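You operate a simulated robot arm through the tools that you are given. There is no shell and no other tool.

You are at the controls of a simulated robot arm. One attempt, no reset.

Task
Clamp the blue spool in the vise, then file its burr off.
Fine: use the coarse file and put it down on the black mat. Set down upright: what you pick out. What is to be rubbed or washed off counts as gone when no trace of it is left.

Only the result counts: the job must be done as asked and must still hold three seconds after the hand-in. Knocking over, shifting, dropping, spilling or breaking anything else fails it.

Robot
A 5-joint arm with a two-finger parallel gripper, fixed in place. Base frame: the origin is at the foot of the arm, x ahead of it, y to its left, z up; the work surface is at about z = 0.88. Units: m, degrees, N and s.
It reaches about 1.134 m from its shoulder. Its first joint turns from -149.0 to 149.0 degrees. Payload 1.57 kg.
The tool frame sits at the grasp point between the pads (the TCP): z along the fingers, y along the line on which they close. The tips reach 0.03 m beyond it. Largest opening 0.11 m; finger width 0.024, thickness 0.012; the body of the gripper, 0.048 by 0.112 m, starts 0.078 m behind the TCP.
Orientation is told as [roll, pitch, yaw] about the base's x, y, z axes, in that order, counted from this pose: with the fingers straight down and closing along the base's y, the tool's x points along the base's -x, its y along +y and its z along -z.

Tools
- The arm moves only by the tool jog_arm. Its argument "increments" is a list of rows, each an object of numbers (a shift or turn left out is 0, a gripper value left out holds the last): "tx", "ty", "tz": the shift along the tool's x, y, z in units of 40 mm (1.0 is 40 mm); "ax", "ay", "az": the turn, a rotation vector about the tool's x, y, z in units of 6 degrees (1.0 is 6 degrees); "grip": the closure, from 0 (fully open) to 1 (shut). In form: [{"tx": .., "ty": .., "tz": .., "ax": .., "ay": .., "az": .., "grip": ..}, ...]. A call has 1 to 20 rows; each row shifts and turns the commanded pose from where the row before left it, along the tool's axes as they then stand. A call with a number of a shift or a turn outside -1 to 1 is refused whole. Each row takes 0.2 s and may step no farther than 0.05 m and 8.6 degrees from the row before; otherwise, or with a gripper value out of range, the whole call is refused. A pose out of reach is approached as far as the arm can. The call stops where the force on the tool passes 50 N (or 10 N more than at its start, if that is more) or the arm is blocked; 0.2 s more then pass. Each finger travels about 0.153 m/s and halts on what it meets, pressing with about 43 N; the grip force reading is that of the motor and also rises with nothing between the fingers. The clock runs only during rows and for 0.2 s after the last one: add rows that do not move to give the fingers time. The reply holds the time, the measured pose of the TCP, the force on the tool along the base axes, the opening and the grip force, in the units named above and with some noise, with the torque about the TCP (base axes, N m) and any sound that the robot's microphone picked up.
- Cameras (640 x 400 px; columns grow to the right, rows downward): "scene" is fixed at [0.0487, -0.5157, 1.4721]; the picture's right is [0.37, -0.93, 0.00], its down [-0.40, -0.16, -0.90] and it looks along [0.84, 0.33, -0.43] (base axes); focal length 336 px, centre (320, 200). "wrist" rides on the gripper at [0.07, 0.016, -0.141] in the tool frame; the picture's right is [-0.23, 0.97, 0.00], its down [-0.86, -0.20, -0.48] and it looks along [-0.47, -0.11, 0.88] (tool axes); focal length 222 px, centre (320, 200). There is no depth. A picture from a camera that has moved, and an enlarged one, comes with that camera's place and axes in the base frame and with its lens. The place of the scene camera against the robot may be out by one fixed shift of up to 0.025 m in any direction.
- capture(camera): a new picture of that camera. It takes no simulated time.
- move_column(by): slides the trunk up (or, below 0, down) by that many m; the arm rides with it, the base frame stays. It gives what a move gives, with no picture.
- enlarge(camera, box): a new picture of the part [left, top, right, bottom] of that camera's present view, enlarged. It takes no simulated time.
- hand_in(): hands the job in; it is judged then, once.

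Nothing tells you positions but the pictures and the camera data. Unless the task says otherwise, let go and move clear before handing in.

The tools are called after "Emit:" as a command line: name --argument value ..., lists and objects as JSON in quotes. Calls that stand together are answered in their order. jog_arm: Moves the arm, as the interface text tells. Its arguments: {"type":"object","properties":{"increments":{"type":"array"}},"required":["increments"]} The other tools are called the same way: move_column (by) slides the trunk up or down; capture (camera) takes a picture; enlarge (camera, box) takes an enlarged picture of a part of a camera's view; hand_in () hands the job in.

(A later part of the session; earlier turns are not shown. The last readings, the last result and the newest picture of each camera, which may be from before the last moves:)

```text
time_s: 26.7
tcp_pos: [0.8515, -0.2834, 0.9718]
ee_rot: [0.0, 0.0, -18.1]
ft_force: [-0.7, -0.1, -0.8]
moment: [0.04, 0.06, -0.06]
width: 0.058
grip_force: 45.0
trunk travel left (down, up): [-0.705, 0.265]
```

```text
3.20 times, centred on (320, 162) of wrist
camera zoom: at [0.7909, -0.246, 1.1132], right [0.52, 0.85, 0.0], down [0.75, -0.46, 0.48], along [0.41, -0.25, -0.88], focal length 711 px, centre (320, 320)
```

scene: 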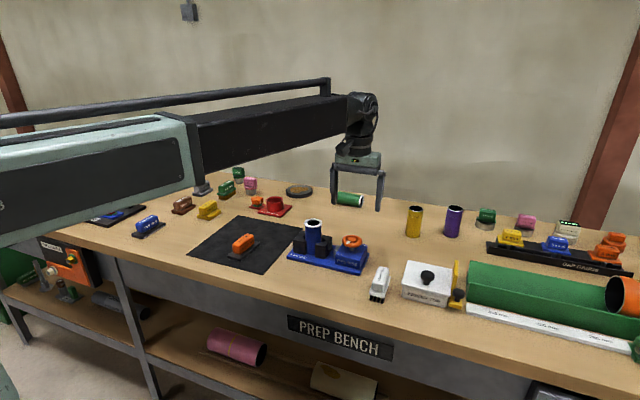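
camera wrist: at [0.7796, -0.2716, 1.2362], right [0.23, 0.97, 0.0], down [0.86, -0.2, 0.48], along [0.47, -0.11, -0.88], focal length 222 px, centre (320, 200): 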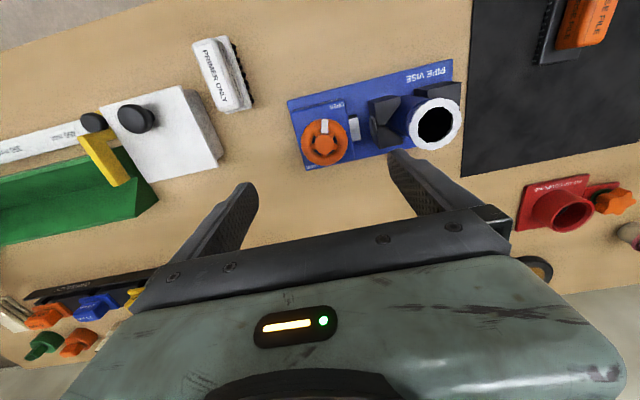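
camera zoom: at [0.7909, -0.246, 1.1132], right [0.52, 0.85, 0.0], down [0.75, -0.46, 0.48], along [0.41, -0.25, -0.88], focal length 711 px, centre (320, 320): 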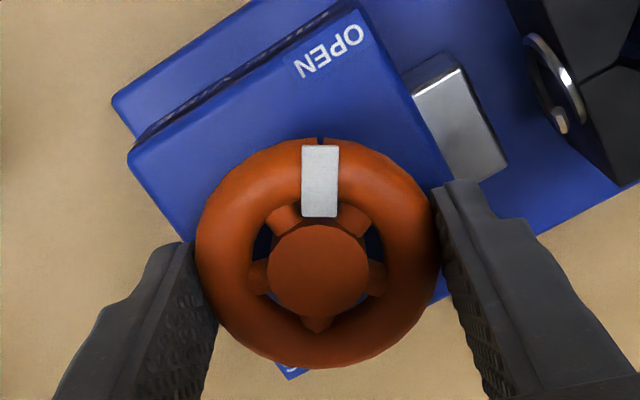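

Clockwise moves the jaw toward the spool, so I'll keep turning.

Emit:
jog_arm --increments '[{"az": 1}, {"az": 1}, {"az": 1}, {"az": 1}, {"az": 1}, {"az": 1}, {"az": 1}, {"az": 1}, {"az": 1}, {"az": 1}, {}]'

Emit:
enlarge --camera "scene" --box '[280, 180, 400, 280]'

Emit:
enlarge --camera "wrist" --box '[220, 80, 420, 225]'

```text
time_s: 29.1
tcp_pos: [0.8513, -0.2847, 0.9709]
ee_rot: [-0.2, 0.1, -78.0]
ft_force: [-30.9, -7.5, -23.3]
moment: [-0.63, -0.16, 0.0]
width: 0.0581
grip_force: 45.0
trunk travel left (down, up): [-0.705, 0.265]
```

```text
4.00 times, centred on (340, 230) of scene
camera zoom: at [0.0487, -0.5157, 1.4721], right [0.37, -0.93, 0.0], down [-0.4, -0.16, -0.9], along [0.84, 0.33, -0.43], focal length 1346 px, centre (240, 80)
```

zoom: 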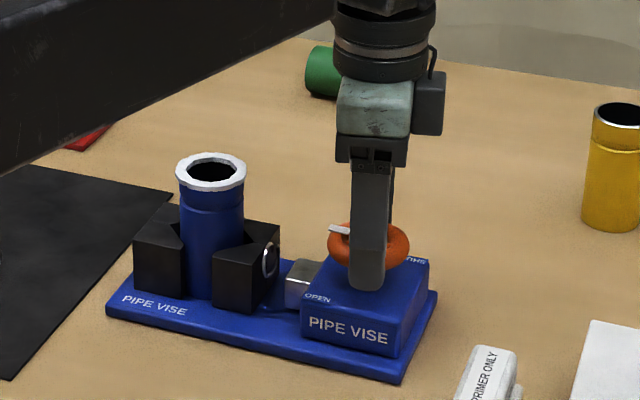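

```text
2.76 times, centred on (320, 152) of wrist
camera zoom: at [0.8528, -0.213, 1.1133], right [1.0, -0.02, 0.0], down [-0.02, -0.88, 0.48], along [-0.01, -0.48, -0.88], focal length 613 px, centre (320, 331)
```

zoom: 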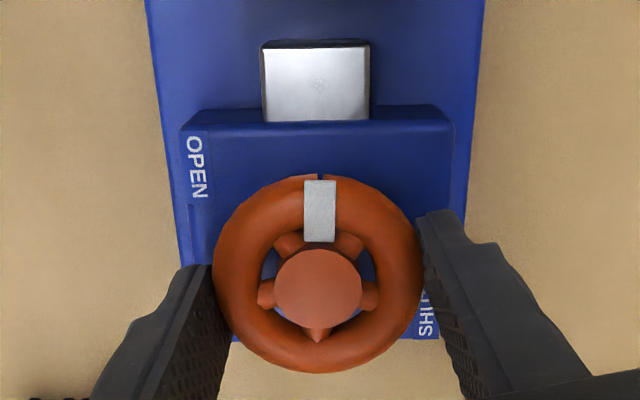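

The jaw is closing, but side forces have built up, probably from a slight misalignment between tool and wheel axes. I'll release and re-grip in this orientation to relieve them.

Emit:
jog_arm --increments '[{"grip": 0.32}, {}, {}]'

Emit:
enlarge --camera "wrist" --box '[220, 80, 420, 225]'

Emit:
enlarge --camera "scene" --box '[280, 180, 400, 280]'

```text
time_s: 29.9
tcp_pos: [0.8523, -0.2825, 0.9726]
ee_rot: [0.0, 0.1, -78.0]
ft_force: [0.0, -0.8, -0.4]
moment: [0.01, -0.03, -0.02]
width: 0.0749
grip_force: 0.2
trunk travel left (down, up): [-0.705, 0.265]
```

```text
2.76 times, centred on (320, 152) of wrist
camera zoom: at [0.8545, -0.2111, 1.1132], right [1.0, -0.02, 0.0], down [-0.02, -0.88, 0.48], along [-0.01, -0.48, -0.88], focal length 613 px, centre (320, 331)
```

zoom: 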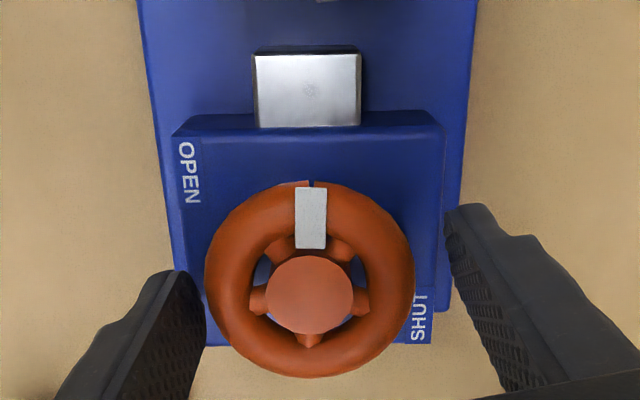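

```text
4.00 times, centred on (340, 230) of scene
camera zoom: at [0.0487, -0.5157, 1.4721], right [0.37, -0.93, 0.0], down [-0.4, -0.16, -0.9], along [0.84, 0.33, -0.43], focal length 1346 px, centre (240, 80)
```

zoom: 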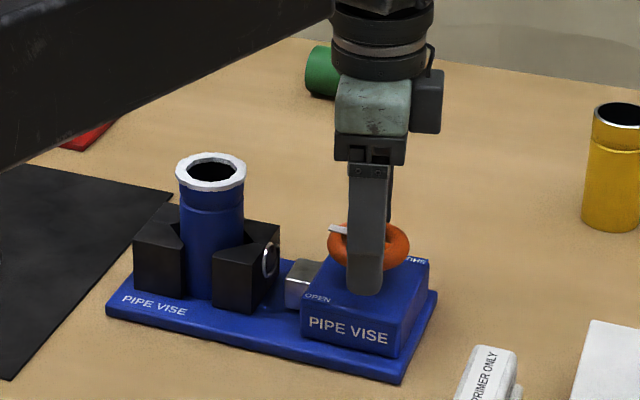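

After releasing, the wheel sits about 2.7 mm to the −x side of my axis. I'll correct that and re-grip.

Emit:
jog_arm --increments '[{"tx": 0.014, "ty": -0.066}, {}, {"grip": 0.5}, {"grip": 1.0}, {}, {}]'

Emit:
enlarge --camera "wrist" --box '[220, 80, 420, 225]'

```text
time_s: 31.3
tcp_pos: [0.8495, -0.2837, 0.9695]
ee_rot: [0.0, 0.1, -77.9]
ft_force: [5.4, -1.4, 2.9]
moment: [0.09, -0.32, 0.02]
width: 0.0576
grip_force: 44.9
trunk travel left (down, up): [-0.705, 0.265]
```

```text
2.76 times, centred on (320, 152) of wrist
camera zoom: at [0.8517, -0.2114, 1.1131], right [1.0, -0.02, 0.0], down [-0.02, -0.88, 0.48], along [-0.01, -0.48, -0.88], focal length 613 px, centre (320, 331)
```

zoom: 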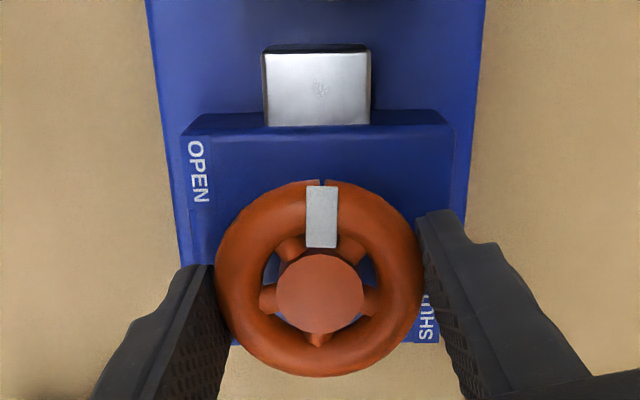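

Forces are low now. I'll keep turning clockwise.

Emit:
jog_arm --increments '[{"az": 1}, {"az": 1}, {"az": 1}, {"az": 1}, {"az": 1}, {"az": 1}, {"az": 1}, {"az": 1}, {}]'

Emit:
enlarge --camera "scene" --box '[280, 180, 400, 280]'

Emit:
enlarge --camera "wrist" --box '[220, 80, 420, 225]'

```text
time_s: 33.3
tcp_pos: [0.8493, -0.283, 0.971]
ee_rot: [0.1, 0.0, -126.1]
ft_force: [22.2, -6.4, 19.1]
moment: [-0.69, 0.1, -0.02]
width: 0.0576
grip_force: 45.1
trunk travel left (down, up): [-0.705, 0.265]
```

```text
4.00 times, centred on (340, 230) of scene
camera zoom: at [0.0487, -0.5157, 1.4721], right [0.37, -0.93, 0.0], down [-0.4, -0.16, -0.9], along [0.84, 0.33, -0.43], focal length 1346 px, centre (240, 80)
```

zoom: 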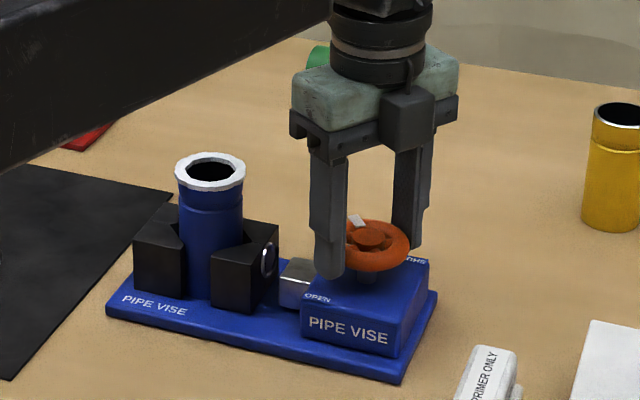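

```text
2.76 times, centred on (320, 152) of wrist
camera zoom: at [0.904, -0.236, 1.1131], right [0.65, -0.76, 0.0], down [-0.67, -0.57, 0.48], along [-0.36, -0.31, -0.88], focal length 613 px, centre (320, 331)
```

zoom: 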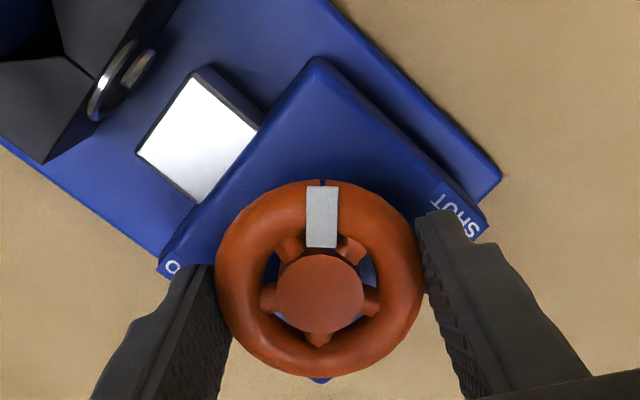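

Side force has built up again, so I'll release, check the centring and re-grip. I'll also look closely at the jaw and spool contact.

Emit:
jog_arm --increments '[{"grip": 0.32}, {}, {}]'

Emit:
enlarge --camera "wrist" --box '[220, 80, 420, 225]'

Emit:
enlarge --camera "scene" --box '[290, 210, 360, 270]'

```text
time_s: 34.1
tcp_pos: [0.8483, -0.2834, 0.9724]
ee_rot: [0.0, -0.1, -126.0]
ft_force: [-0.5, -0.4, -0.6]
moment: [-0.03, -0.01, -0.02]
width: 0.0748
grip_force: 0.1
trunk travel left (down, up): [-0.705, 0.265]
```

```text
2.76 times, centred on (320, 152) of wrist
camera zoom: at [0.9031, -0.2359, 1.1131], right [0.65, -0.76, 0.0], down [-0.66, -0.57, 0.48], along [-0.36, -0.31, -0.88], focal length 613 px, centre (320, 331)
```

zoom: 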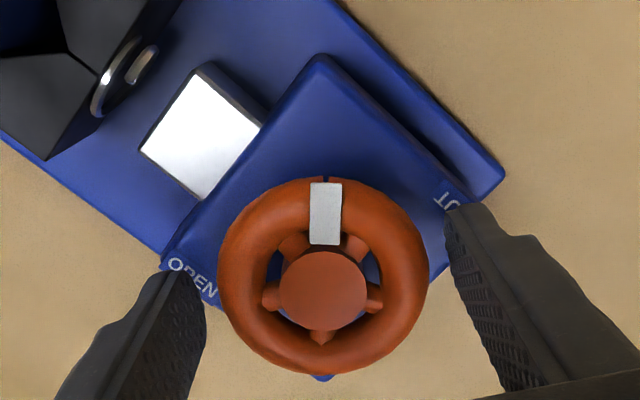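

```text
6.67 times, centred on (325, 240) of scene
camera zoom: at [0.0487, -0.5157, 1.4721], right [0.37, -0.93, 0.0], down [-0.4, -0.16, -0.9], along [0.84, 0.33, -0.43], focal length 2244 px, centre (287, -67)
```

zoom: 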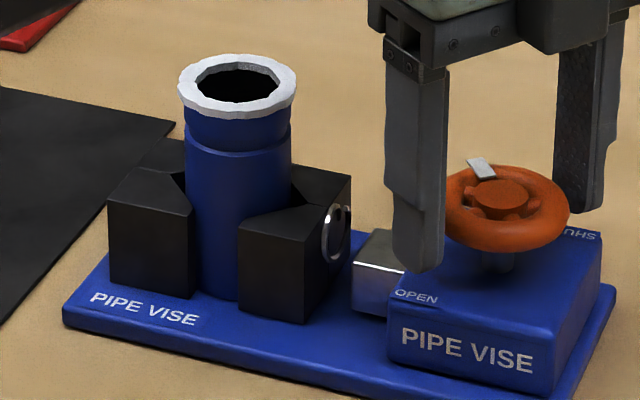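

Emit:
jog_arm --increments '[{"ty": 0.024}, {}, {"grip": 0.5}, {"grip": 1.0}, {}, {"az": 1}, {"az": 1}, {"az": 1}, {"az": 1}, {"az": 1}, {}]'

Emit:
enlarge --camera "scene" --box '[290, 210, 360, 270]'

Emit:
enlarge --camera "wrist" --box '[220, 80, 420, 225]'

```text
time_s: 36.5
tcp_pos: [0.8488, -0.283, 0.971]
ee_rot: [-0.1, -0.1, -156.2]
ft_force: [-8.2, 4.9, -9.6]
moment: [0.19, -0.62, 0.03]
width: 0.0578
grip_force: 44.6
trunk travel left (down, up): [-0.705, 0.265]
```

```text
6.67 times, centred on (325, 240) of scene
camera zoom: at [0.0487, -0.5157, 1.4721], right [0.37, -0.93, 0.0], down [-0.4, -0.16, -0.9], along [0.84, 0.33, -0.43], focal length 2244 px, centre (287, -67)
```

zoom: 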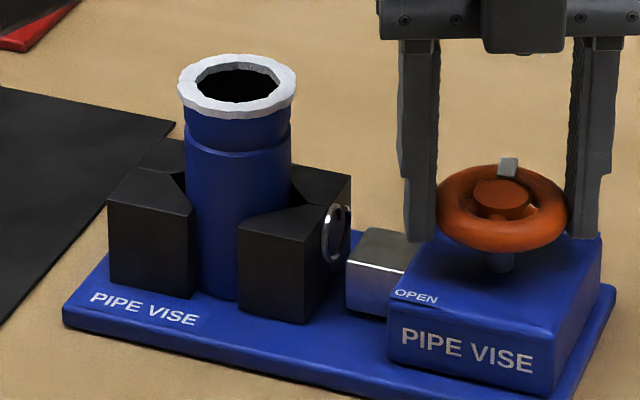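

```text
2.76 times, centred on (320, 152) of wrist
camera zoom: at [0.9205, -0.2695, 1.1131], right [0.19, -0.98, 0.0], down [-0.86, -0.16, 0.48], along [-0.47, -0.09, -0.88], focal length 613 px, centre (320, 331)
```

zoom: 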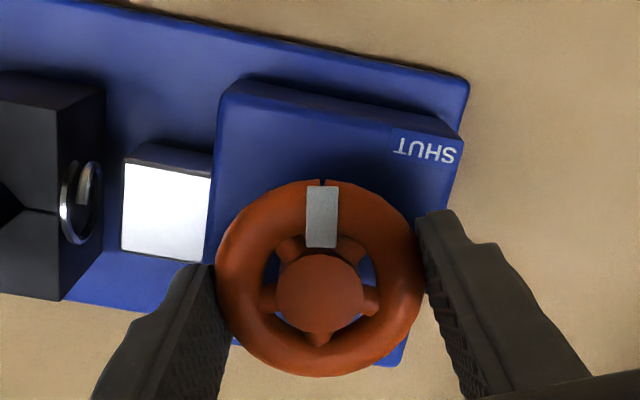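

The jaw has stopped moving, so it's up against the spool. I'll finish the turn to the SHUT mark.

Emit:
jog_arm --increments '[{"az": 1}, {"az": 1}, {"az": 1}, {"az": 1}, {}]'

Emit:
enlarge --camera "wrist" --box '[220, 80, 420, 225]'

```text
time_s: 37.7
tcp_pos: [0.8493, -0.2815, 0.9714]
ee_rot: [0.0, -0.1, 179.9]
ft_force: [-16.7, 8.3, -16.8]
moment: [0.37, 0.1, 0.04]
width: 0.0576
grip_force: 45.1
trunk travel left (down, up): [-0.705, 0.265]
```

```text
2.76 times, centred on (320, 152) of wrist
camera zoom: at [0.9199, -0.299, 1.1131], right [-0.23, -0.97, 0.0], down [-0.85, 0.2, 0.48], along [-0.47, 0.11, -0.88], focal length 613 px, centre (320, 331)
```

zoom: 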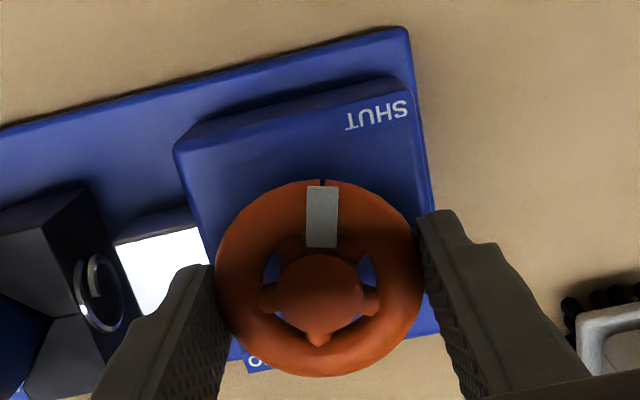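

The mark is at SHUT. I'll try a few more degrees to see whether it's at its stop.

Emit:
jog_arm --increments '[{"az": 1}, {"az": 0.5}, {}]'

Emit:
enlarge --camera "wrist" --box '[220, 80, 420, 225]'

Emit:
enlarge --camera "scene" --box '[290, 210, 360, 270]'

```text
time_s: 38.5
tcp_pos: [0.8493, -0.2829, 0.9709]
ee_rot: [0.0, -0.1, 170.9]
ft_force: [-21.7, 12.5, -22.0]
moment: [-0.13, -0.38, 0.08]
width: 0.0576
grip_force: 44.9
trunk travel left (down, up): [-0.705, 0.265]
```

```text
2.76 times, centred on (320, 152) of wrist
camera zoom: at [0.9166, -0.3097, 1.1131], right [-0.38, -0.93, 0.0], down [-0.81, 0.33, 0.48], along [-0.44, 0.18, -0.88], focal length 613 px, centre (320, 331)
```

zoom: 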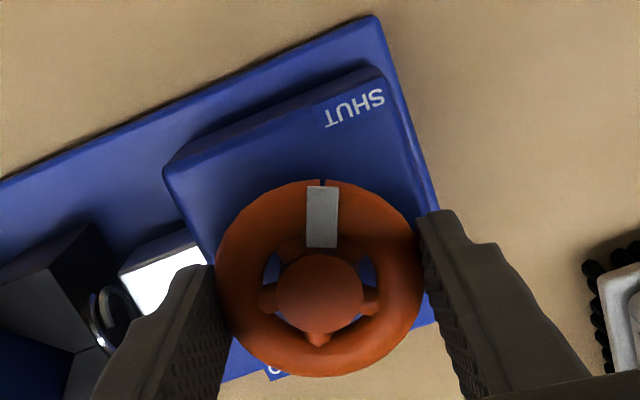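

```text
6.67 times, centred on (325, 240) of scene
camera zoom: at [0.0487, -0.5157, 1.4721], right [0.37, -0.93, 0.0], down [-0.4, -0.16, -0.9], along [0.84, 0.33, -0.43], focal length 2244 px, centre (287, -67)
```

zoom: 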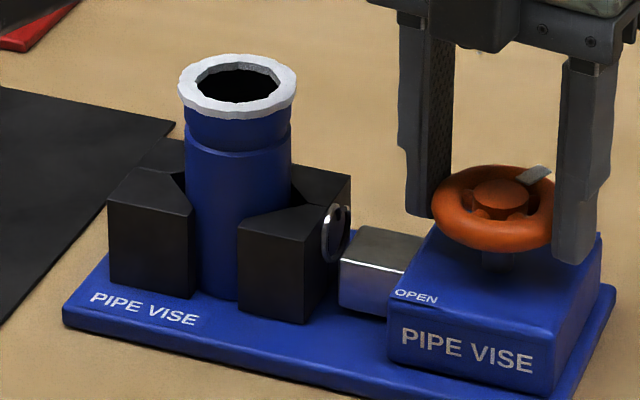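

The silver slide keeps advancing and compressing against the jaw, which holds the spool, and the wheel is now just past SHUT. I'll release it and check that it holds.

Emit:
jog_arm --increments '[{"grip": 0.32}, {}, {}, {}]'

Emit:
enlarge --camera "wrist" --box '[220, 80, 420, 225]'

Emit:
enlarge --camera "scene" --box '[290, 210, 360, 270]'

```text
time_s: 39.5
tcp_pos: [0.8509, -0.2834, 0.9722]
ee_rot: [0.0, 0.0, 171.1]
ft_force: [-0.8, 0.6, 0.0]
moment: [-0.02, -0.01, 0.01]
width: 0.0747
grip_force: 0.0
trunk travel left (down, up): [-0.705, 0.265]
```

```text
2.76 times, centred on (320, 152) of wrist
camera zoom: at [0.917, -0.3103, 1.1132], right [-0.38, -0.93, 0.0], down [-0.81, 0.33, 0.48], along [-0.44, 0.18, -0.88], focal length 613 px, centre (320, 331)
```

zoom: 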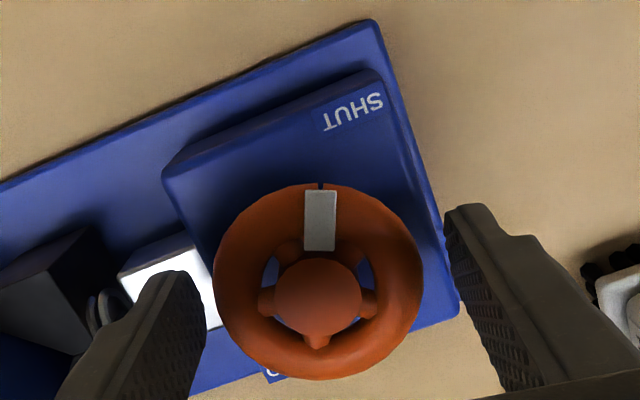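

```text
6.67 times, centred on (325, 240) of scene
camera zoom: at [0.0487, -0.5157, 1.4721], right [0.37, -0.93, 0.0], down [-0.4, -0.16, -0.9], along [0.84, 0.33, -0.43], focal length 2244 px, centre (287, -67)
```

zoom: 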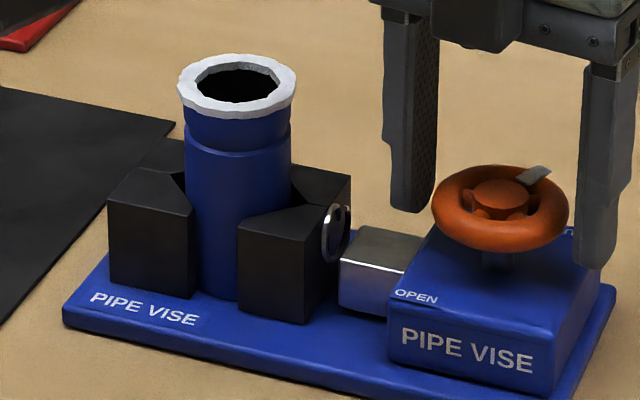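

The wheel stays put and the spool is clamped. Next is the coarse file: I'll raise and spin the wrist back to its normal orientation.

Emit:
move_column --by 0.14

Emit:
jog_arm --increments '[{"az": -1, "grip": 0}, {"az": -1}, {"az": -1}, {"az": -1}, {"az": -1}, {"az": -1}, {"az": -1}, {"az": -1}, {"az": -1}, {"az": -1}, {"az": -1}, {"az": -1}, {"az": -1}, {"az": -1}, {"az": -1}, {"az": -1}, {"az": -1}, {"az": -1}, {"az": -1}, {"az": -1}]'

Emit:
jog_arm --increments '[{"az": -1}, {"az": -1}, {"az": -1}, {"az": -1}, {"az": -1}, {"az": -1}, {"az": -1}, {"az": -1}, {"az": -1}, {"az": -1}, {"az": -1}, {"az": -0.5}, {}]'

Emit:
capture --camera "scene"

```text
time_s: 41.2
tcp_pos: [0.85, -0.2833, 1.112]
ee_rot: [0.0, -0.1, 171.0]
ft_force: [-0.7, -0.1, -0.1]
moment: [0.03, 0.0, -0.06]
width: 0.0748
grip_force: 0.1
trunk travel left (down, up): [-0.845, 0.125]
```

```text
time_s: 45.4
tcp_pos: [0.8504, -0.2831, 1.1114]
ee_rot: [0.0, 0.0, -68.9]
ft_force: [0.9, 0.0, -0.1]
moment: [0.02, -0.02, 0.01]
width: 0.1097
grip_force: 0.1
trunk travel left (down, up): [-0.845, 0.125]
```

```text
time_s: 48.2
tcp_pos: [0.8501, -0.2838, 1.1112]
ee_rot: [0.0, 0.0, 0.0]
ft_force: [-0.1, -1.0, -0.2]
moment: [0.01, 0.01, 0.0]
width: 0.11
grip_force: 0.0
trunk travel left (down, up): [-0.845, 0.125]
```

```text
taken
```

scene: 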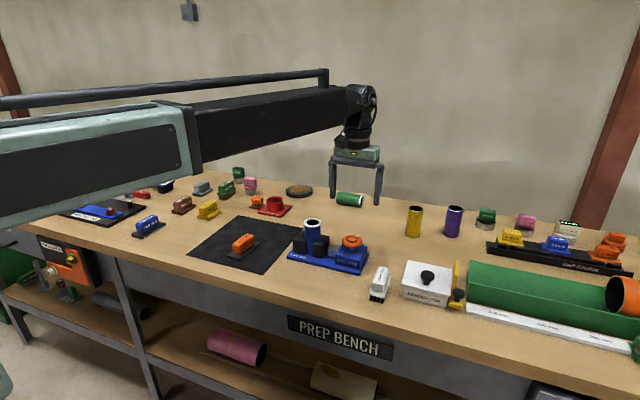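

Everything else looks unchanged. I'll move over the coarse file.

Emit:
jog_arm --increments '[{"tx": 0.2, "ty": 0.9}, {"tx": 0.2, "ty": 0.9}, {"tx": 0.2, "ty": 0.9}, {"tx": 0.2, "ty": 0.9}, {"tx": 0.2, "ty": 0.9}, {"tx": 0.2, "ty": 0.9}, {"tx": 0.2, "ty": 0.9}, {"tx": 0.2, "ty": 0.9}, {"tx": 0.2, "ty": 0.9}, {}, {}]'

Emit:
capture --camera "wrist"

Emit:
enlarge --camera "wrist" --box '[240, 60, 400, 190]'

Emit:
enlarge --camera "scene" --box '[210, 220, 290, 270]'

```text
time_s: 50.6
tcp_pos: [0.7776, 0.0417, 1.1122]
ee_rot: [0.0, 0.0, 0.0]
ft_force: [0.0, 0.2, 0.2]
moment: [0.0, 0.0, 0.01]
width: 0.1101
grip_force: 0.1
trunk travel left (down, up): [-0.845, 0.125]
```

```text
taken
camera wrist: at [0.7079, 0.0581, 1.2532], right [0.23, 0.97, 0.0], down [0.86, -0.2, 0.48], along [0.47, -0.11, -0.88], focal length 222 px, centre (320, 200)
```

wrist: 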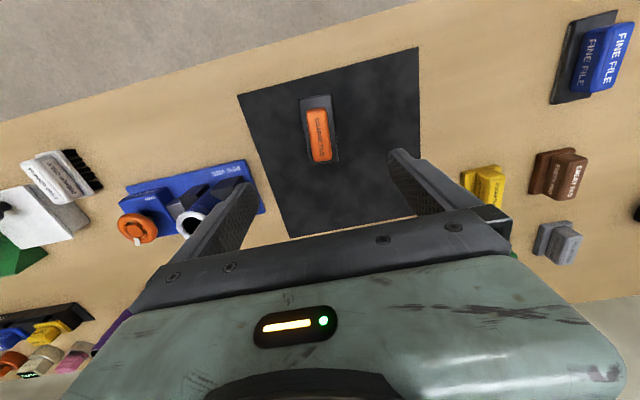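

```text
3.08 times, centred on (320, 125) of wrist
camera zoom: at [0.7079, 0.0581, 1.2532], right [0.23, 0.97, 0.0], down [0.86, -0.2, 0.48], along [0.47, -0.11, -0.88], focal length 684 px, centre (320, 431)
```

zoom: 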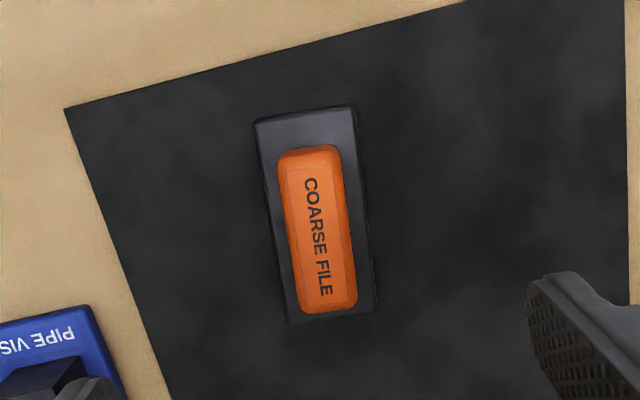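

```text
8.00 times, centred on (250, 245) of scene
camera zoom: at [0.0487, -0.5157, 1.4721], right [0.37, -0.93, 0.0], down [-0.4, -0.16, -0.9], along [0.84, 0.33, -0.43], focal length 2692 px, centre (880, -160)
```

zoom: 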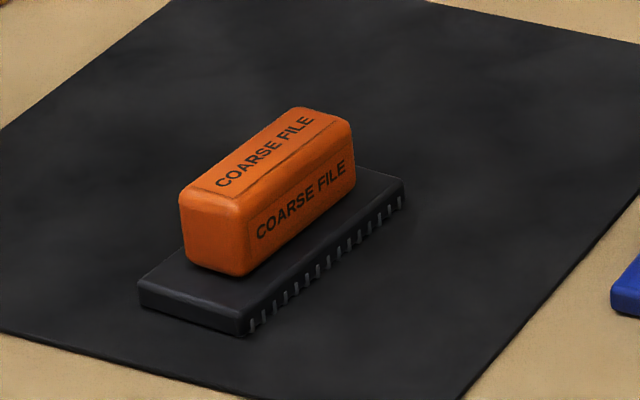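

The file lies at about (0.779, 0.0415), turned roughly −5.4°, with its handle about 27 mm wide. I'll align the wrist and descend partway to re-check.

Emit:
jog_arm --increments '[{"az": 0.9, "tx": -0.03}, {"grip": 0.4}, {}, {}]'

Emit:
move_column --by -0.12

Emit:
enlarge --camera "wrist" --box '[220, 60, 420, 200]'

Emit:
capture --camera "scene"

```text
time_s: 51.6
tcp_pos: [0.7789, 0.0408, 1.1113]
ee_rot: [0.0, -0.1, -5.4]
ft_force: [1.1, -0.1, -0.4]
moment: [-0.02, 0.01, -0.01]
width: 0.0661
grip_force: 0.0
trunk travel left (down, up): [-0.845, 0.125]
```

```text
time_s: 53.1
tcp_pos: [0.778, 0.0415, 0.9926]
ee_rot: [0.1, 0.0, -5.5]
ft_force: [0.4, 0.4, 0.3]
moment: [0.03, -0.02, 0.02]
width: 0.066
grip_force: 0.2
trunk travel left (down, up): [-0.725, 0.245]
```

```text
2.86 times, centred on (320, 130) of wrist
camera zoom: at [0.7111, 0.0641, 1.1333], right [0.32, 0.95, 0.0], down [0.83, -0.28, 0.48], along [0.45, -0.15, -0.88], focal length 635 px, centre (320, 400)
```

zoom: 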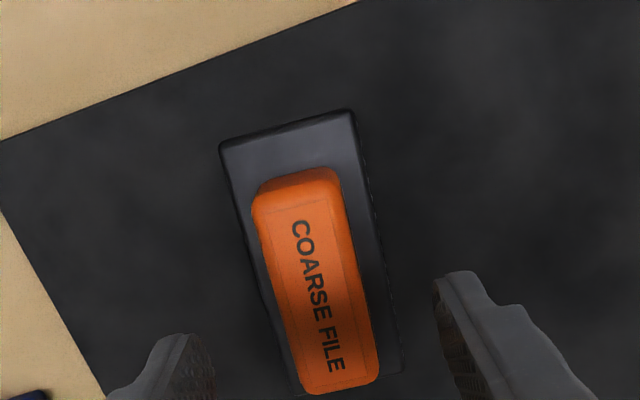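

```text
taken
```

scene: 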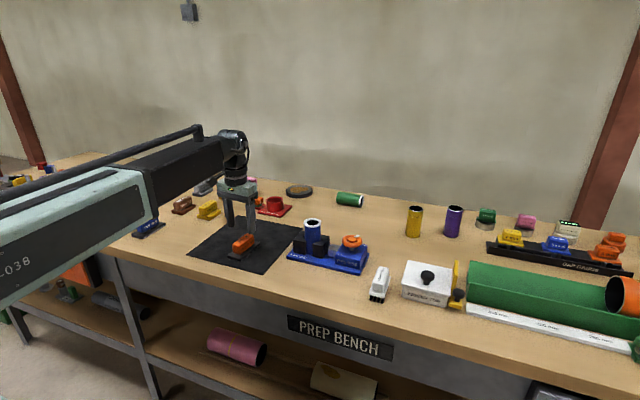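

The alignment is excellent. I'll descend so the fingertips come just above the file's base plate, then close on the handle.

Emit:
move_column --by -0.063

Emit:
jog_arm --increments '[{"grip": 0.6}, {"grip": 1.0}, {}, {}]'

Emit:
enlarge --camera "scene" --box '[200, 190, 290, 270]'

```text
time_s: 54.1
tcp_pos: [0.7785, 0.0415, 0.9283]
ee_rot: [0.0, 0.1, -5.4]
ft_force: [-0.2, 0.2, -0.3]
moment: [0.03, -0.01, 0.03]
width: 0.0659
grip_force: 0.1
trunk travel left (down, up): [-0.662, 0.308]
```

```text
time_s: 55.1
tcp_pos: [0.7792, 0.0406, 0.9286]
ee_rot: [0.0, 0.0, -5.4]
ft_force: [-0.8, -2.3, 1.3]
moment: [-0.07, 0.09, 0.14]
width: 0.0296
grip_force: 39.0
trunk travel left (down, up): [-0.662, 0.308]
```

```text
5.00 times, centred on (245, 230) of scene
camera zoom: at [0.0487, -0.5157, 1.4721], right [0.37, -0.93, 0.0], down [-0.4, -0.16, -0.9], along [0.84, 0.33, -0.43], focal length 1683 px, centre (695, 50)
```

zoom: 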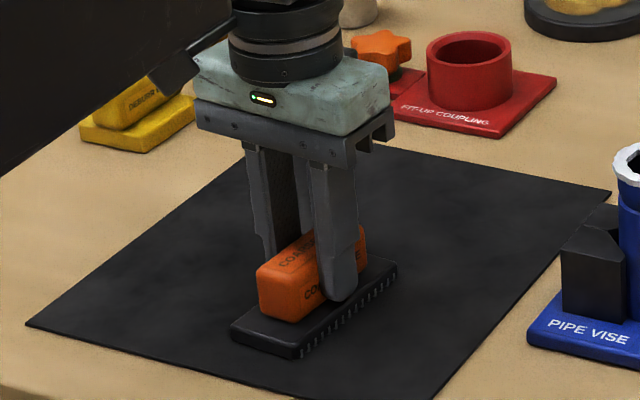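

The handle is gripped at 0.0296 m. I'll lift a little and check for slipping before going further.

Emit:
enlarge --camera "wrist" --box '[220, 80, 420, 230]'

Emit:
move_column --by 0.05

Emit:
enlarge --camera "wrist" --box '[220, 80, 420, 230]'

Emit:
enlarge --camera "scene" --box '[200, 190, 290, 270]'

```text
2.67 times, centred on (320, 155) of wrist
camera zoom: at [0.7111, 0.064, 1.0703], right [0.32, 0.95, 0.0], down [0.83, -0.28, 0.48], along [0.45, -0.15, -0.88], focal length 592 px, centre (320, 320)
```

zoom: 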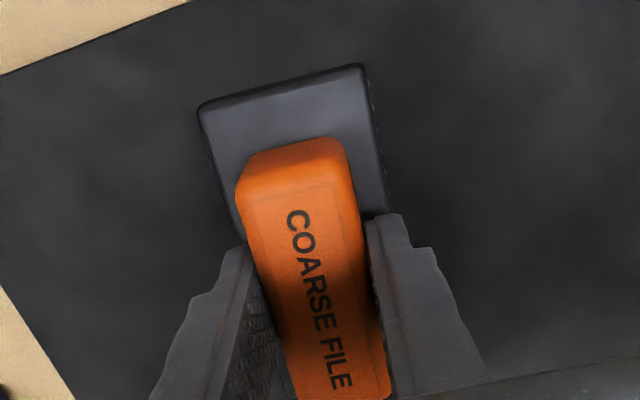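

```text
time_s: 56.0
tcp_pos: [0.778, 0.0418, 0.9764]
ee_rot: [0.1, 0.0, -5.5]
ft_force: [-0.1, -0.2, -3.2]
moment: [0.0, 0.05, 0.0]
width: 0.0298
grip_force: 39.5
trunk travel left (down, up): [-0.712, 0.258]
```

```text
2.67 times, centred on (320, 155) of wrist
camera zoom: at [0.7115, 0.0642, 1.12], right [0.32, 0.95, 0.0], down [0.83, -0.28, 0.48], along [0.45, -0.15, -0.88], focal length 592 px, centre (320, 320)
```

zoom: 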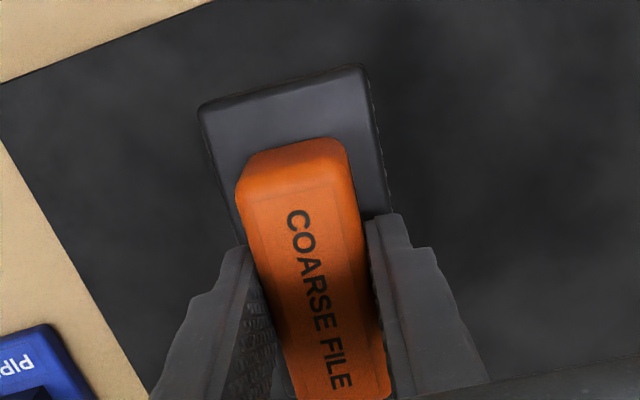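

```text
5.00 times, centred on (245, 230) of scene
camera zoom: at [0.0487, -0.5157, 1.4721], right [0.37, -0.93, 0.0], down [-0.4, -0.16, -0.9], along [0.84, 0.33, -0.43], focal length 1683 px, centre (695, 50)
```

zoom: 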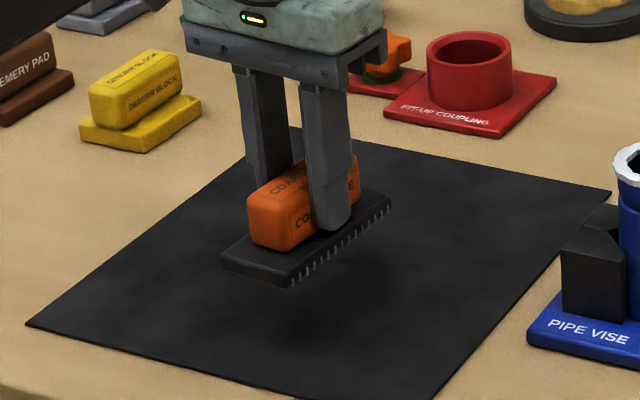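

The file is held firmly with no slip. I'll lift higher and carry it over to the clamped spool.

Emit:
move_column --by 0.115

Emit:
jog_arm --increments '[{"tx": -0.25, "ty": -0.8}, {"tx": -0.25, "ty": -0.8}, {"tx": -0.25, "ty": -0.8}, {"tx": -0.25, "ty": -0.8}, {"tx": -0.25, "ty": -0.8}, {"tx": -0.25, "ty": -0.8}, {}, {}]'

Emit:
capture --camera "wrist"

Emit:
enlarge --camera "scene" --box '[260, 170, 380, 280]'

```text
time_s: 57.5
tcp_pos: [0.7781, 0.0417, 1.0935]
ee_rot: [0.0, 0.0, -5.4]
ft_force: [-0.2, 0.8, -3.5]
moment: [-0.01, 0.0, 0.01]
width: 0.0297
grip_force: 39.0
trunk travel left (down, up): [-0.827, 0.143]
```

```text
time_s: 59.3
tcp_pos: [0.8199, -0.1544, 1.0937]
ee_rot: [-0.1, 0.0, -5.5]
ft_force: [0.3, 0.1, -2.7]
moment: [-0.01, -0.03, -0.04]
width: 0.0294
grip_force: 38.9
trunk travel left (down, up): [-0.827, 0.143]
```

```text
taken
camera wrist: at [0.7522, -0.1321, 1.235], right [0.32, 0.95, 0.0], down [0.83, -0.28, 0.48], along [0.45, -0.15, -0.88], focal length 222 px, centre (320, 200)
```

wrist: 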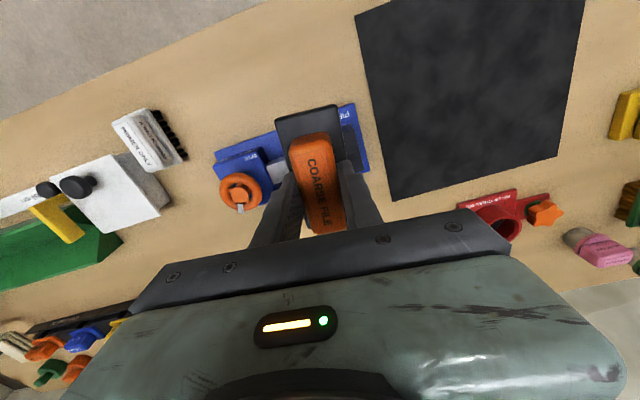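

```text
3.64 times, centred on (320, 225) of scene
camera zoom: at [0.0487, -0.5157, 1.4721], right [0.37, -0.93, 0.0], down [-0.4, -0.16, -0.9], along [0.84, 0.33, -0.43], focal length 1224 px, centre (320, 109)
```

zoom: 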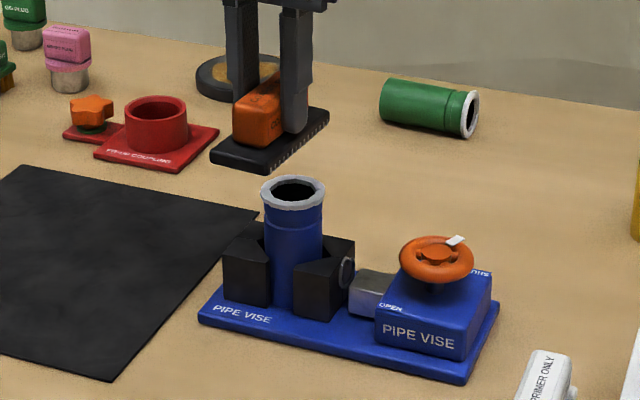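

Now to fine-position the file over the spool's centre, with a small test of whether the arm itself can move down here.

Emit:
jog_arm --increments '[{"tx": -0.81, "ty": -0.064}, {}, {"tz": 0.25}, {}]'

Emit:
enlarge --camera "scene" --box '[260, 170, 380, 280]'

```text
time_s: 60.3
tcp_pos: [0.8507, -0.1618, 1.0941]
ee_rot: [0.0, 0.0, -5.5]
ft_force: [0.0, 0.4, -2.9]
moment: [-0.03, 0.06, -0.03]
width: 0.0295
grip_force: 39.1
out of reach, approached as far as the arm can: row 3
trunk travel left (down, up): [-0.827, 0.143]
```

```text
3.64 times, centred on (320, 225) of scene
camera zoom: at [0.0487, -0.5157, 1.4721], right [0.37, -0.93, 0.0], down [-0.4, -0.16, -0.9], along [0.84, 0.33, -0.43], focal length 1224 px, centre (320, 109)
```

zoom: 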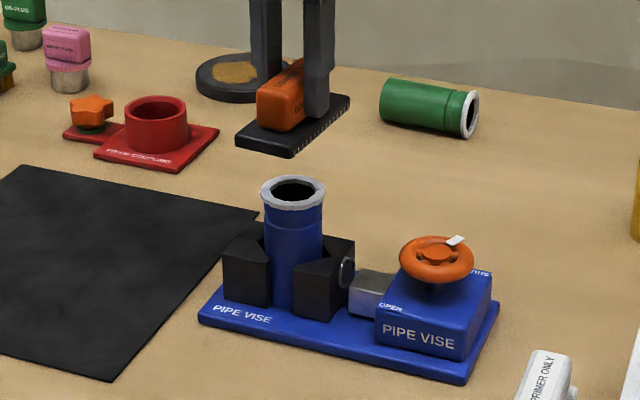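

Vertical motion only works through the trunk. I'll lower toward contact in careful steps.

Emit:
move_column --by -0.055

Emit:
enlarge --camera "scene" --box '[260, 170, 380, 280]'

```text
time_s: 61.3
tcp_pos: [0.8511, -0.1614, 1.038]
ee_rot: [0.0, 0.0, -5.4]
ft_force: [-0.3, -0.3, -2.7]
moment: [0.0, -0.01, 0.01]
width: 0.0294
grip_force: 39.3
trunk travel left (down, up): [-0.772, 0.198]
```

```text
3.64 times, centred on (320, 225) of scene
camera zoom: at [0.0487, -0.5157, 1.4721], right [0.37, -0.93, 0.0], down [-0.4, -0.16, -0.9], along [0.84, 0.33, -0.43], focal length 1224 px, centre (320, 109)
```

zoom: 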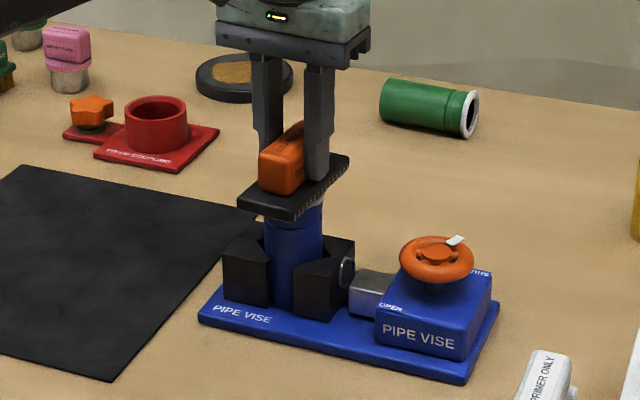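

The file is just above the rim and looks well centred. I'll come down in millimetre steps until there's contact.

Emit:
move_column --by -0.004

Emit:
move_column --by -0.002

Emit:
move_column --by -0.001

```text
time_s: 61.8
tcp_pos: [0.8506, -0.1599, 1.0367]
ee_rot: [-0.1, -0.1, -5.4]
ft_force: [14.2, -2.4, 34.0]
moment: [-0.07, -0.3, -0.02]
width: 0.0298
grip_force: 39.1
trunk travel left (down, up): [-0.768, 0.202]
```

```text
time_s: 62.3
tcp_pos: [0.8496, -0.1608, 1.0354]
ee_rot: [0.0, -0.2, -5.4]
ft_force: [2.6, 0.3, 34.8]
moment: [0.18, 0.56, -0.02]
width: 0.0295
grip_force: 39.2
trunk travel left (down, up): [-0.766, 0.204]
stopped: the force on the tool passed its limit at 50 N (the readings are from after the stop); the commanded pose is now the measured one
```

```text
time_s: 62.8
tcp_pos: [0.8488, -0.1601, 1.0354]
ee_rot: [0.0, -0.4, -5.5]
ft_force: [0.8, 0.0, 41.0]
moment: [0.13, 0.79, -0.05]
width: 0.0295
grip_force: 39.2
trunk travel left (down, up): [-0.766, 0.204]
stopped: the force on the tool passed its limit at 51 N (the readings are from after the stop); the commanded pose is now the measured one
```

Contact came earlier than I expected and the press is about 40 N. I'll back off to a gentle press.

Emit:
move_column --by 0.0015

```text
time_s: 63.3
tcp_pos: [0.8501, -0.161, 1.0361]
ee_rot: [0.0, -0.2, -5.5]
ft_force: [-6.8, 1.9, 17.3]
moment: [0.16, 0.74, 0.02]
width: 0.0294
grip_force: 39.1
trunk travel left (down, up): [-0.767, 0.203]
```

A contact of about 17 N is a good pressure. I'll start filing with short strokes back and forth.

Emit:
jog_arm --increments '[{"tx": -0.25}, {"tx": -0.25}, {"tx": 0.25}, {"tx": 0.25}, {"tx": 0.25}, {"tx": 0.25}, {"tx": -0.25}, {"tx": -0.25}, {"tx": -0.25}, {"tx": -0.25}, {"tx": 0.25}, {"tx": 0.25}, {"tx": 0.25}, {"tx": 0.25}, {"tx": -0.25}, {"tx": -0.25}, {}]'

Emit:
enlarge --camera "scene" --box '[260, 170, 380, 280]'

```text
time_s: 66.9
tcp_pos: [0.8495, -0.1593, 1.0355]
ee_rot: [0.0, -0.2, -5.4]
ft_force: [-6.7, 0.0, 15.1]
moment: [0.09, 0.67, 0.02]
width: 0.0295
grip_force: 38.9
trunk travel left (down, up): [-0.767, 0.203]
```

```text
3.64 times, centred on (320, 225) of scene
camera zoom: at [0.0487, -0.5157, 1.4721], right [0.37, -0.93, 0.0], down [-0.4, -0.16, -0.9], along [0.84, 0.33, -0.43], focal length 1224 px, centre (320, 109)
```

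zoom: 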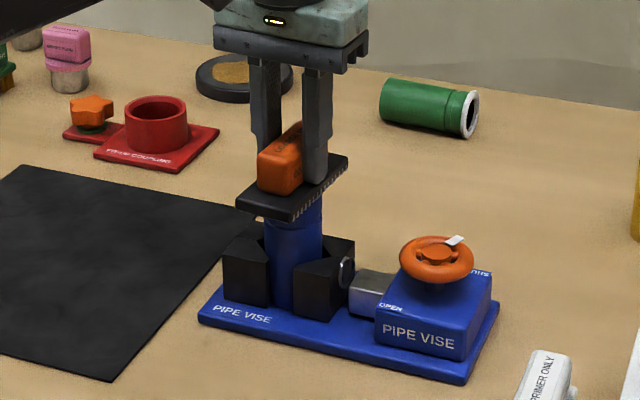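

The vise holds well under the strokes. I'll add strokes with lateral offsets so the whole ring is covered, then lift to inspect.

Emit:
jog_arm --increments '[{"ty": 0.3}, {"tx": -0.3}, {"tx": -0.3}, {"tx": 0.3}, {"tx": 0.3}, {"tx": 0.3}, {"tx": 0.3}, {"tx": -0.3}, {"tx": -0.3}, {"ty": -0.3}, {"ty": -0.3}, {"tx": -0.3}, {"tx": -0.3}, {"tx": 0.3}, {"tx": 0.3}, {"tx": 0.3}, {"tx": 0.3}, {"tx": -0.3}, {"tx": -0.3}, {"ty": 0.3}]'

Emit:
jog_arm --increments '[{"ty": 0.3}, {"ty": -0.3}, {"ty": -0.3}, {"ty": 0.3}, {"ty": 0.3}, {"ty": -0.3}, {"ty": -0.3}, {"ty": 0.3}, {"tx": -0.3, "ty": 0.2}, {"tx": 0.3, "ty": 0.2}, {"tx": 0.3, "ty": -0.2}, {"tx": -0.3, "ty": -0.2}, {"tx": -0.3, "ty": -0.2}, {"tx": 0.3, "ty": -0.2}, {"tx": 0.3, "ty": 0.2}, {"tx": -0.3, "ty": 0.2}, {}]'

Emit:
move_column --by 0.06

Emit:
enlarge --camera "scene" --box '[290, 205, 350, 265]'

Emit:
capture --camera "wrist"

```text
time_s: 71.1
tcp_pos: [0.8508, -0.1626, 1.036]
ee_rot: [-0.1, -0.3, -5.4]
ft_force: [0.2, -6.5, 20.4]
moment: [-0.08, 0.46, 0.09]
width: 0.0296
grip_force: 39.4
trunk travel left (down, up): [-0.767, 0.203]
```

```text
time_s: 74.7
tcp_pos: [0.8499, -0.1621, 1.0347]
ee_rot: [0.0, -0.3, -5.4]
ft_force: [-6.6, -3.1, 15.3]
moment: [-0.01, 0.21, 0.06]
width: 0.0295
grip_force: 39.6
trunk travel left (down, up): [-0.767, 0.203]
```

```text
time_s: 75.7
tcp_pos: [0.8525, -0.161, 1.0941]
ee_rot: [0.1, -0.2, -5.4]
ft_force: [-0.8, -0.2, -2.8]
moment: [-0.01, 0.01, -0.02]
width: 0.0295
grip_force: 39.2
trunk travel left (down, up): [-0.827, 0.143]
```

```text
6.67 times, centred on (320, 235) of scene
camera zoom: at [0.0487, -0.5157, 1.4721], right [0.37, -0.93, 0.0], down [-0.4, -0.16, -0.9], along [0.84, 0.33, -0.43], focal length 2244 px, centre (320, -33)
```

zoom: 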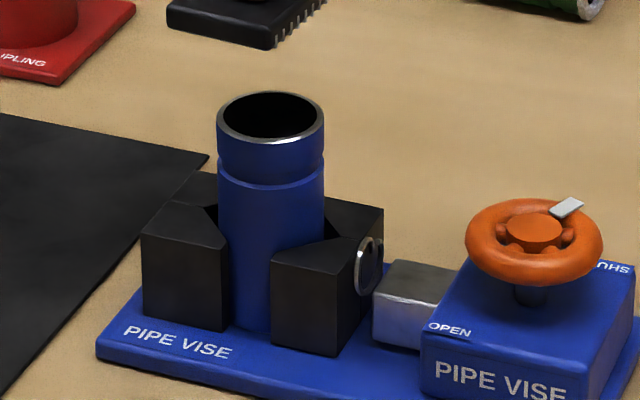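

```text
taken
camera wrist: at [0.7845, -0.1379, 1.2348], right [0.32, 0.95, 0.0], down [0.83, -0.28, 0.48], along [0.46, -0.15, -0.88], focal length 222 px, centre (320, 200)
```

wrist: 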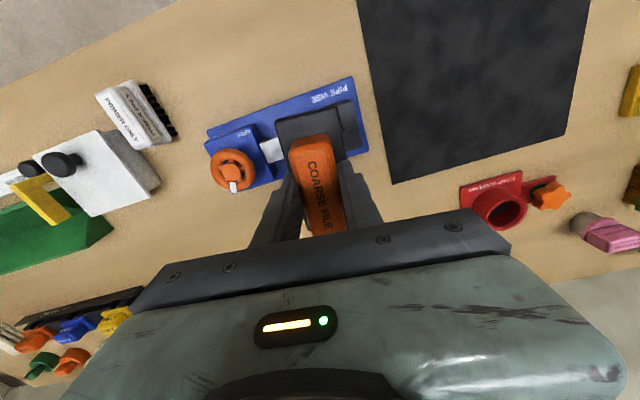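

The white burr looks gone from the rim. I'll move aside a little so the wrist camera can inspect the whole rim before I put the file away.

Emit:
jog_arm --increments '[{"ty": 0.8}, {"ty": 0.8}, {"ty": 0.8}, {"ty": 0.4}, {}]'

Emit:
capture --camera "wrist"

```text
time_s: 76.9
tcp_pos: [0.8639, -0.0503, 1.0932]
ee_rot: [0.0, -0.3, -5.4]
ft_force: [-0.1, 0.0, -3.2]
moment: [0.02, 0.02, 0.01]
width: 0.0294
grip_force: 38.3
trunk travel left (down, up): [-0.827, 0.143]
```

```text
taken
camera wrist: at [0.7953, -0.0267, 1.2349], right [0.32, 0.95, 0.0], down [0.83, -0.28, 0.48], along [0.46, -0.15, -0.88], focal length 222 px, centre (320, 200)
```

wrist: 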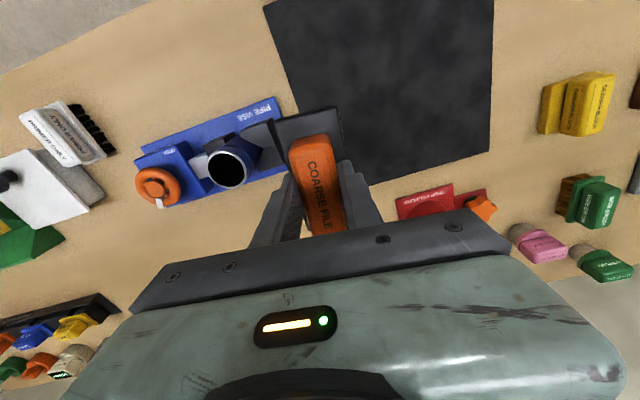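

Emit:
enlarge --camera "wrist" --box '[180, 110, 280, 210]'

Emit:
enlarge --camera "scene" --box '[300, 210, 330, 240]'

Emit:
enlarge --camera "scene" --box '[330, 180, 380, 220]'

```text
4.00 times, centred on (230, 160) of wrist
camera zoom: at [0.7953, -0.0267, 1.2349], right [0.32, 0.95, 0.0], down [0.83, -0.28, 0.48], along [0.46, -0.15, -0.88], focal length 888 px, centre (680, 360)
```

zoom: 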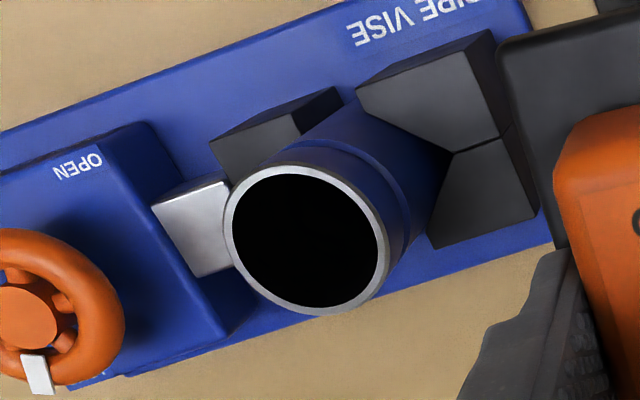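

```text
13.33 times, centred on (315, 225) of scene
camera zoom: at [0.0487, -0.5157, 1.4721], right [0.37, -0.93, 0.0], down [-0.4, -0.16, -0.9], along [0.84, 0.33, -0.43], focal length 4487 px, centre (387, -133)
```

zoom: 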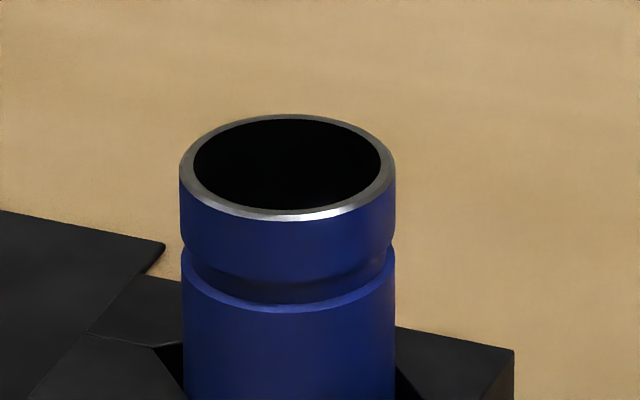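

```text
10.00 times, centred on (355, 200) of scene
camera zoom: at [0.0487, -0.5157, 1.4721], right [0.37, -0.93, 0.0], down [-0.4, -0.16, -0.9], along [0.84, 0.33, -0.43], focal length 3366 px, centre (-30, 200)
```

zoom: 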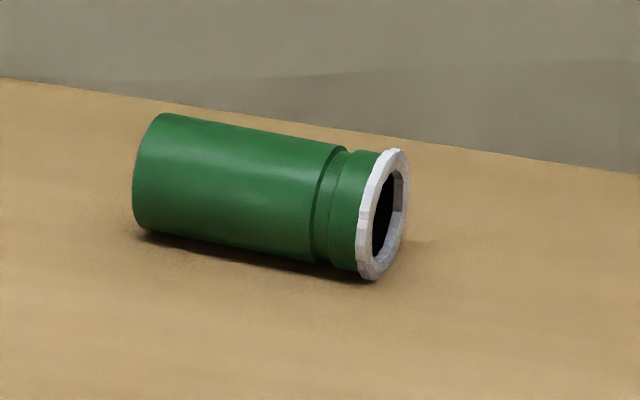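

The burr is completely gone and the rim is clean bare metal. I'll take the file back to its place on the black mat.

Emit:
jog_arm --increments '[{"tx": 0.585, "ty": 0.521}, {"tx": 0.585, "ty": 0.521}, {"tx": 0.585, "ty": 0.521}, {"tx": 0.585, "ty": 0.521}, {}, {}]'

Emit:
move_column --by -0.145

Emit:
enlarge --camera "scene" --box '[200, 190, 290, 270]'

```text
time_s: 78.3
tcp_pos: [0.7782, 0.042, 1.0944]
ee_rot: [-0.1, -0.2, -5.3]
ft_force: [-0.2, -0.6, -3.1]
moment: [0.01, -0.01, -0.01]
width: 0.0294
grip_force: 38.6
trunk travel left (down, up): [-0.827, 0.143]
```

```text
time_s: 80.0
tcp_pos: [0.7787, 0.0413, 0.9489]
ee_rot: [0.1, -0.2, -5.4]
ft_force: [0.2, 0.2, -2.6]
moment: [0.02, 0.0, -0.02]
width: 0.0294
grip_force: 39.3
trunk travel left (down, up): [-0.682, 0.288]
```

```text
5.00 times, centred on (245, 230) of scene
camera zoom: at [0.0487, -0.5157, 1.4721], right [0.37, -0.93, 0.0], down [-0.4, -0.16, -0.9], along [0.84, 0.33, -0.43], focal length 1683 px, centre (695, 50)
```

zoom: 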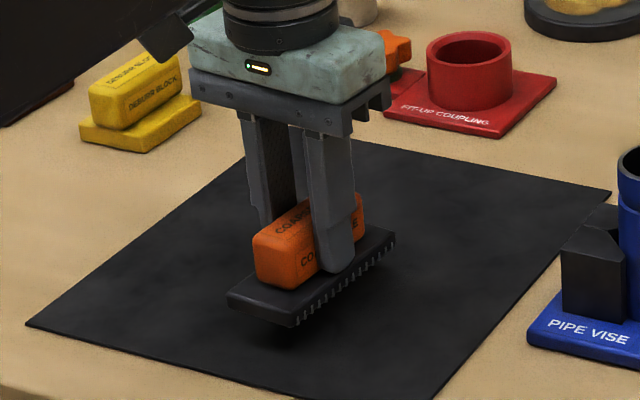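

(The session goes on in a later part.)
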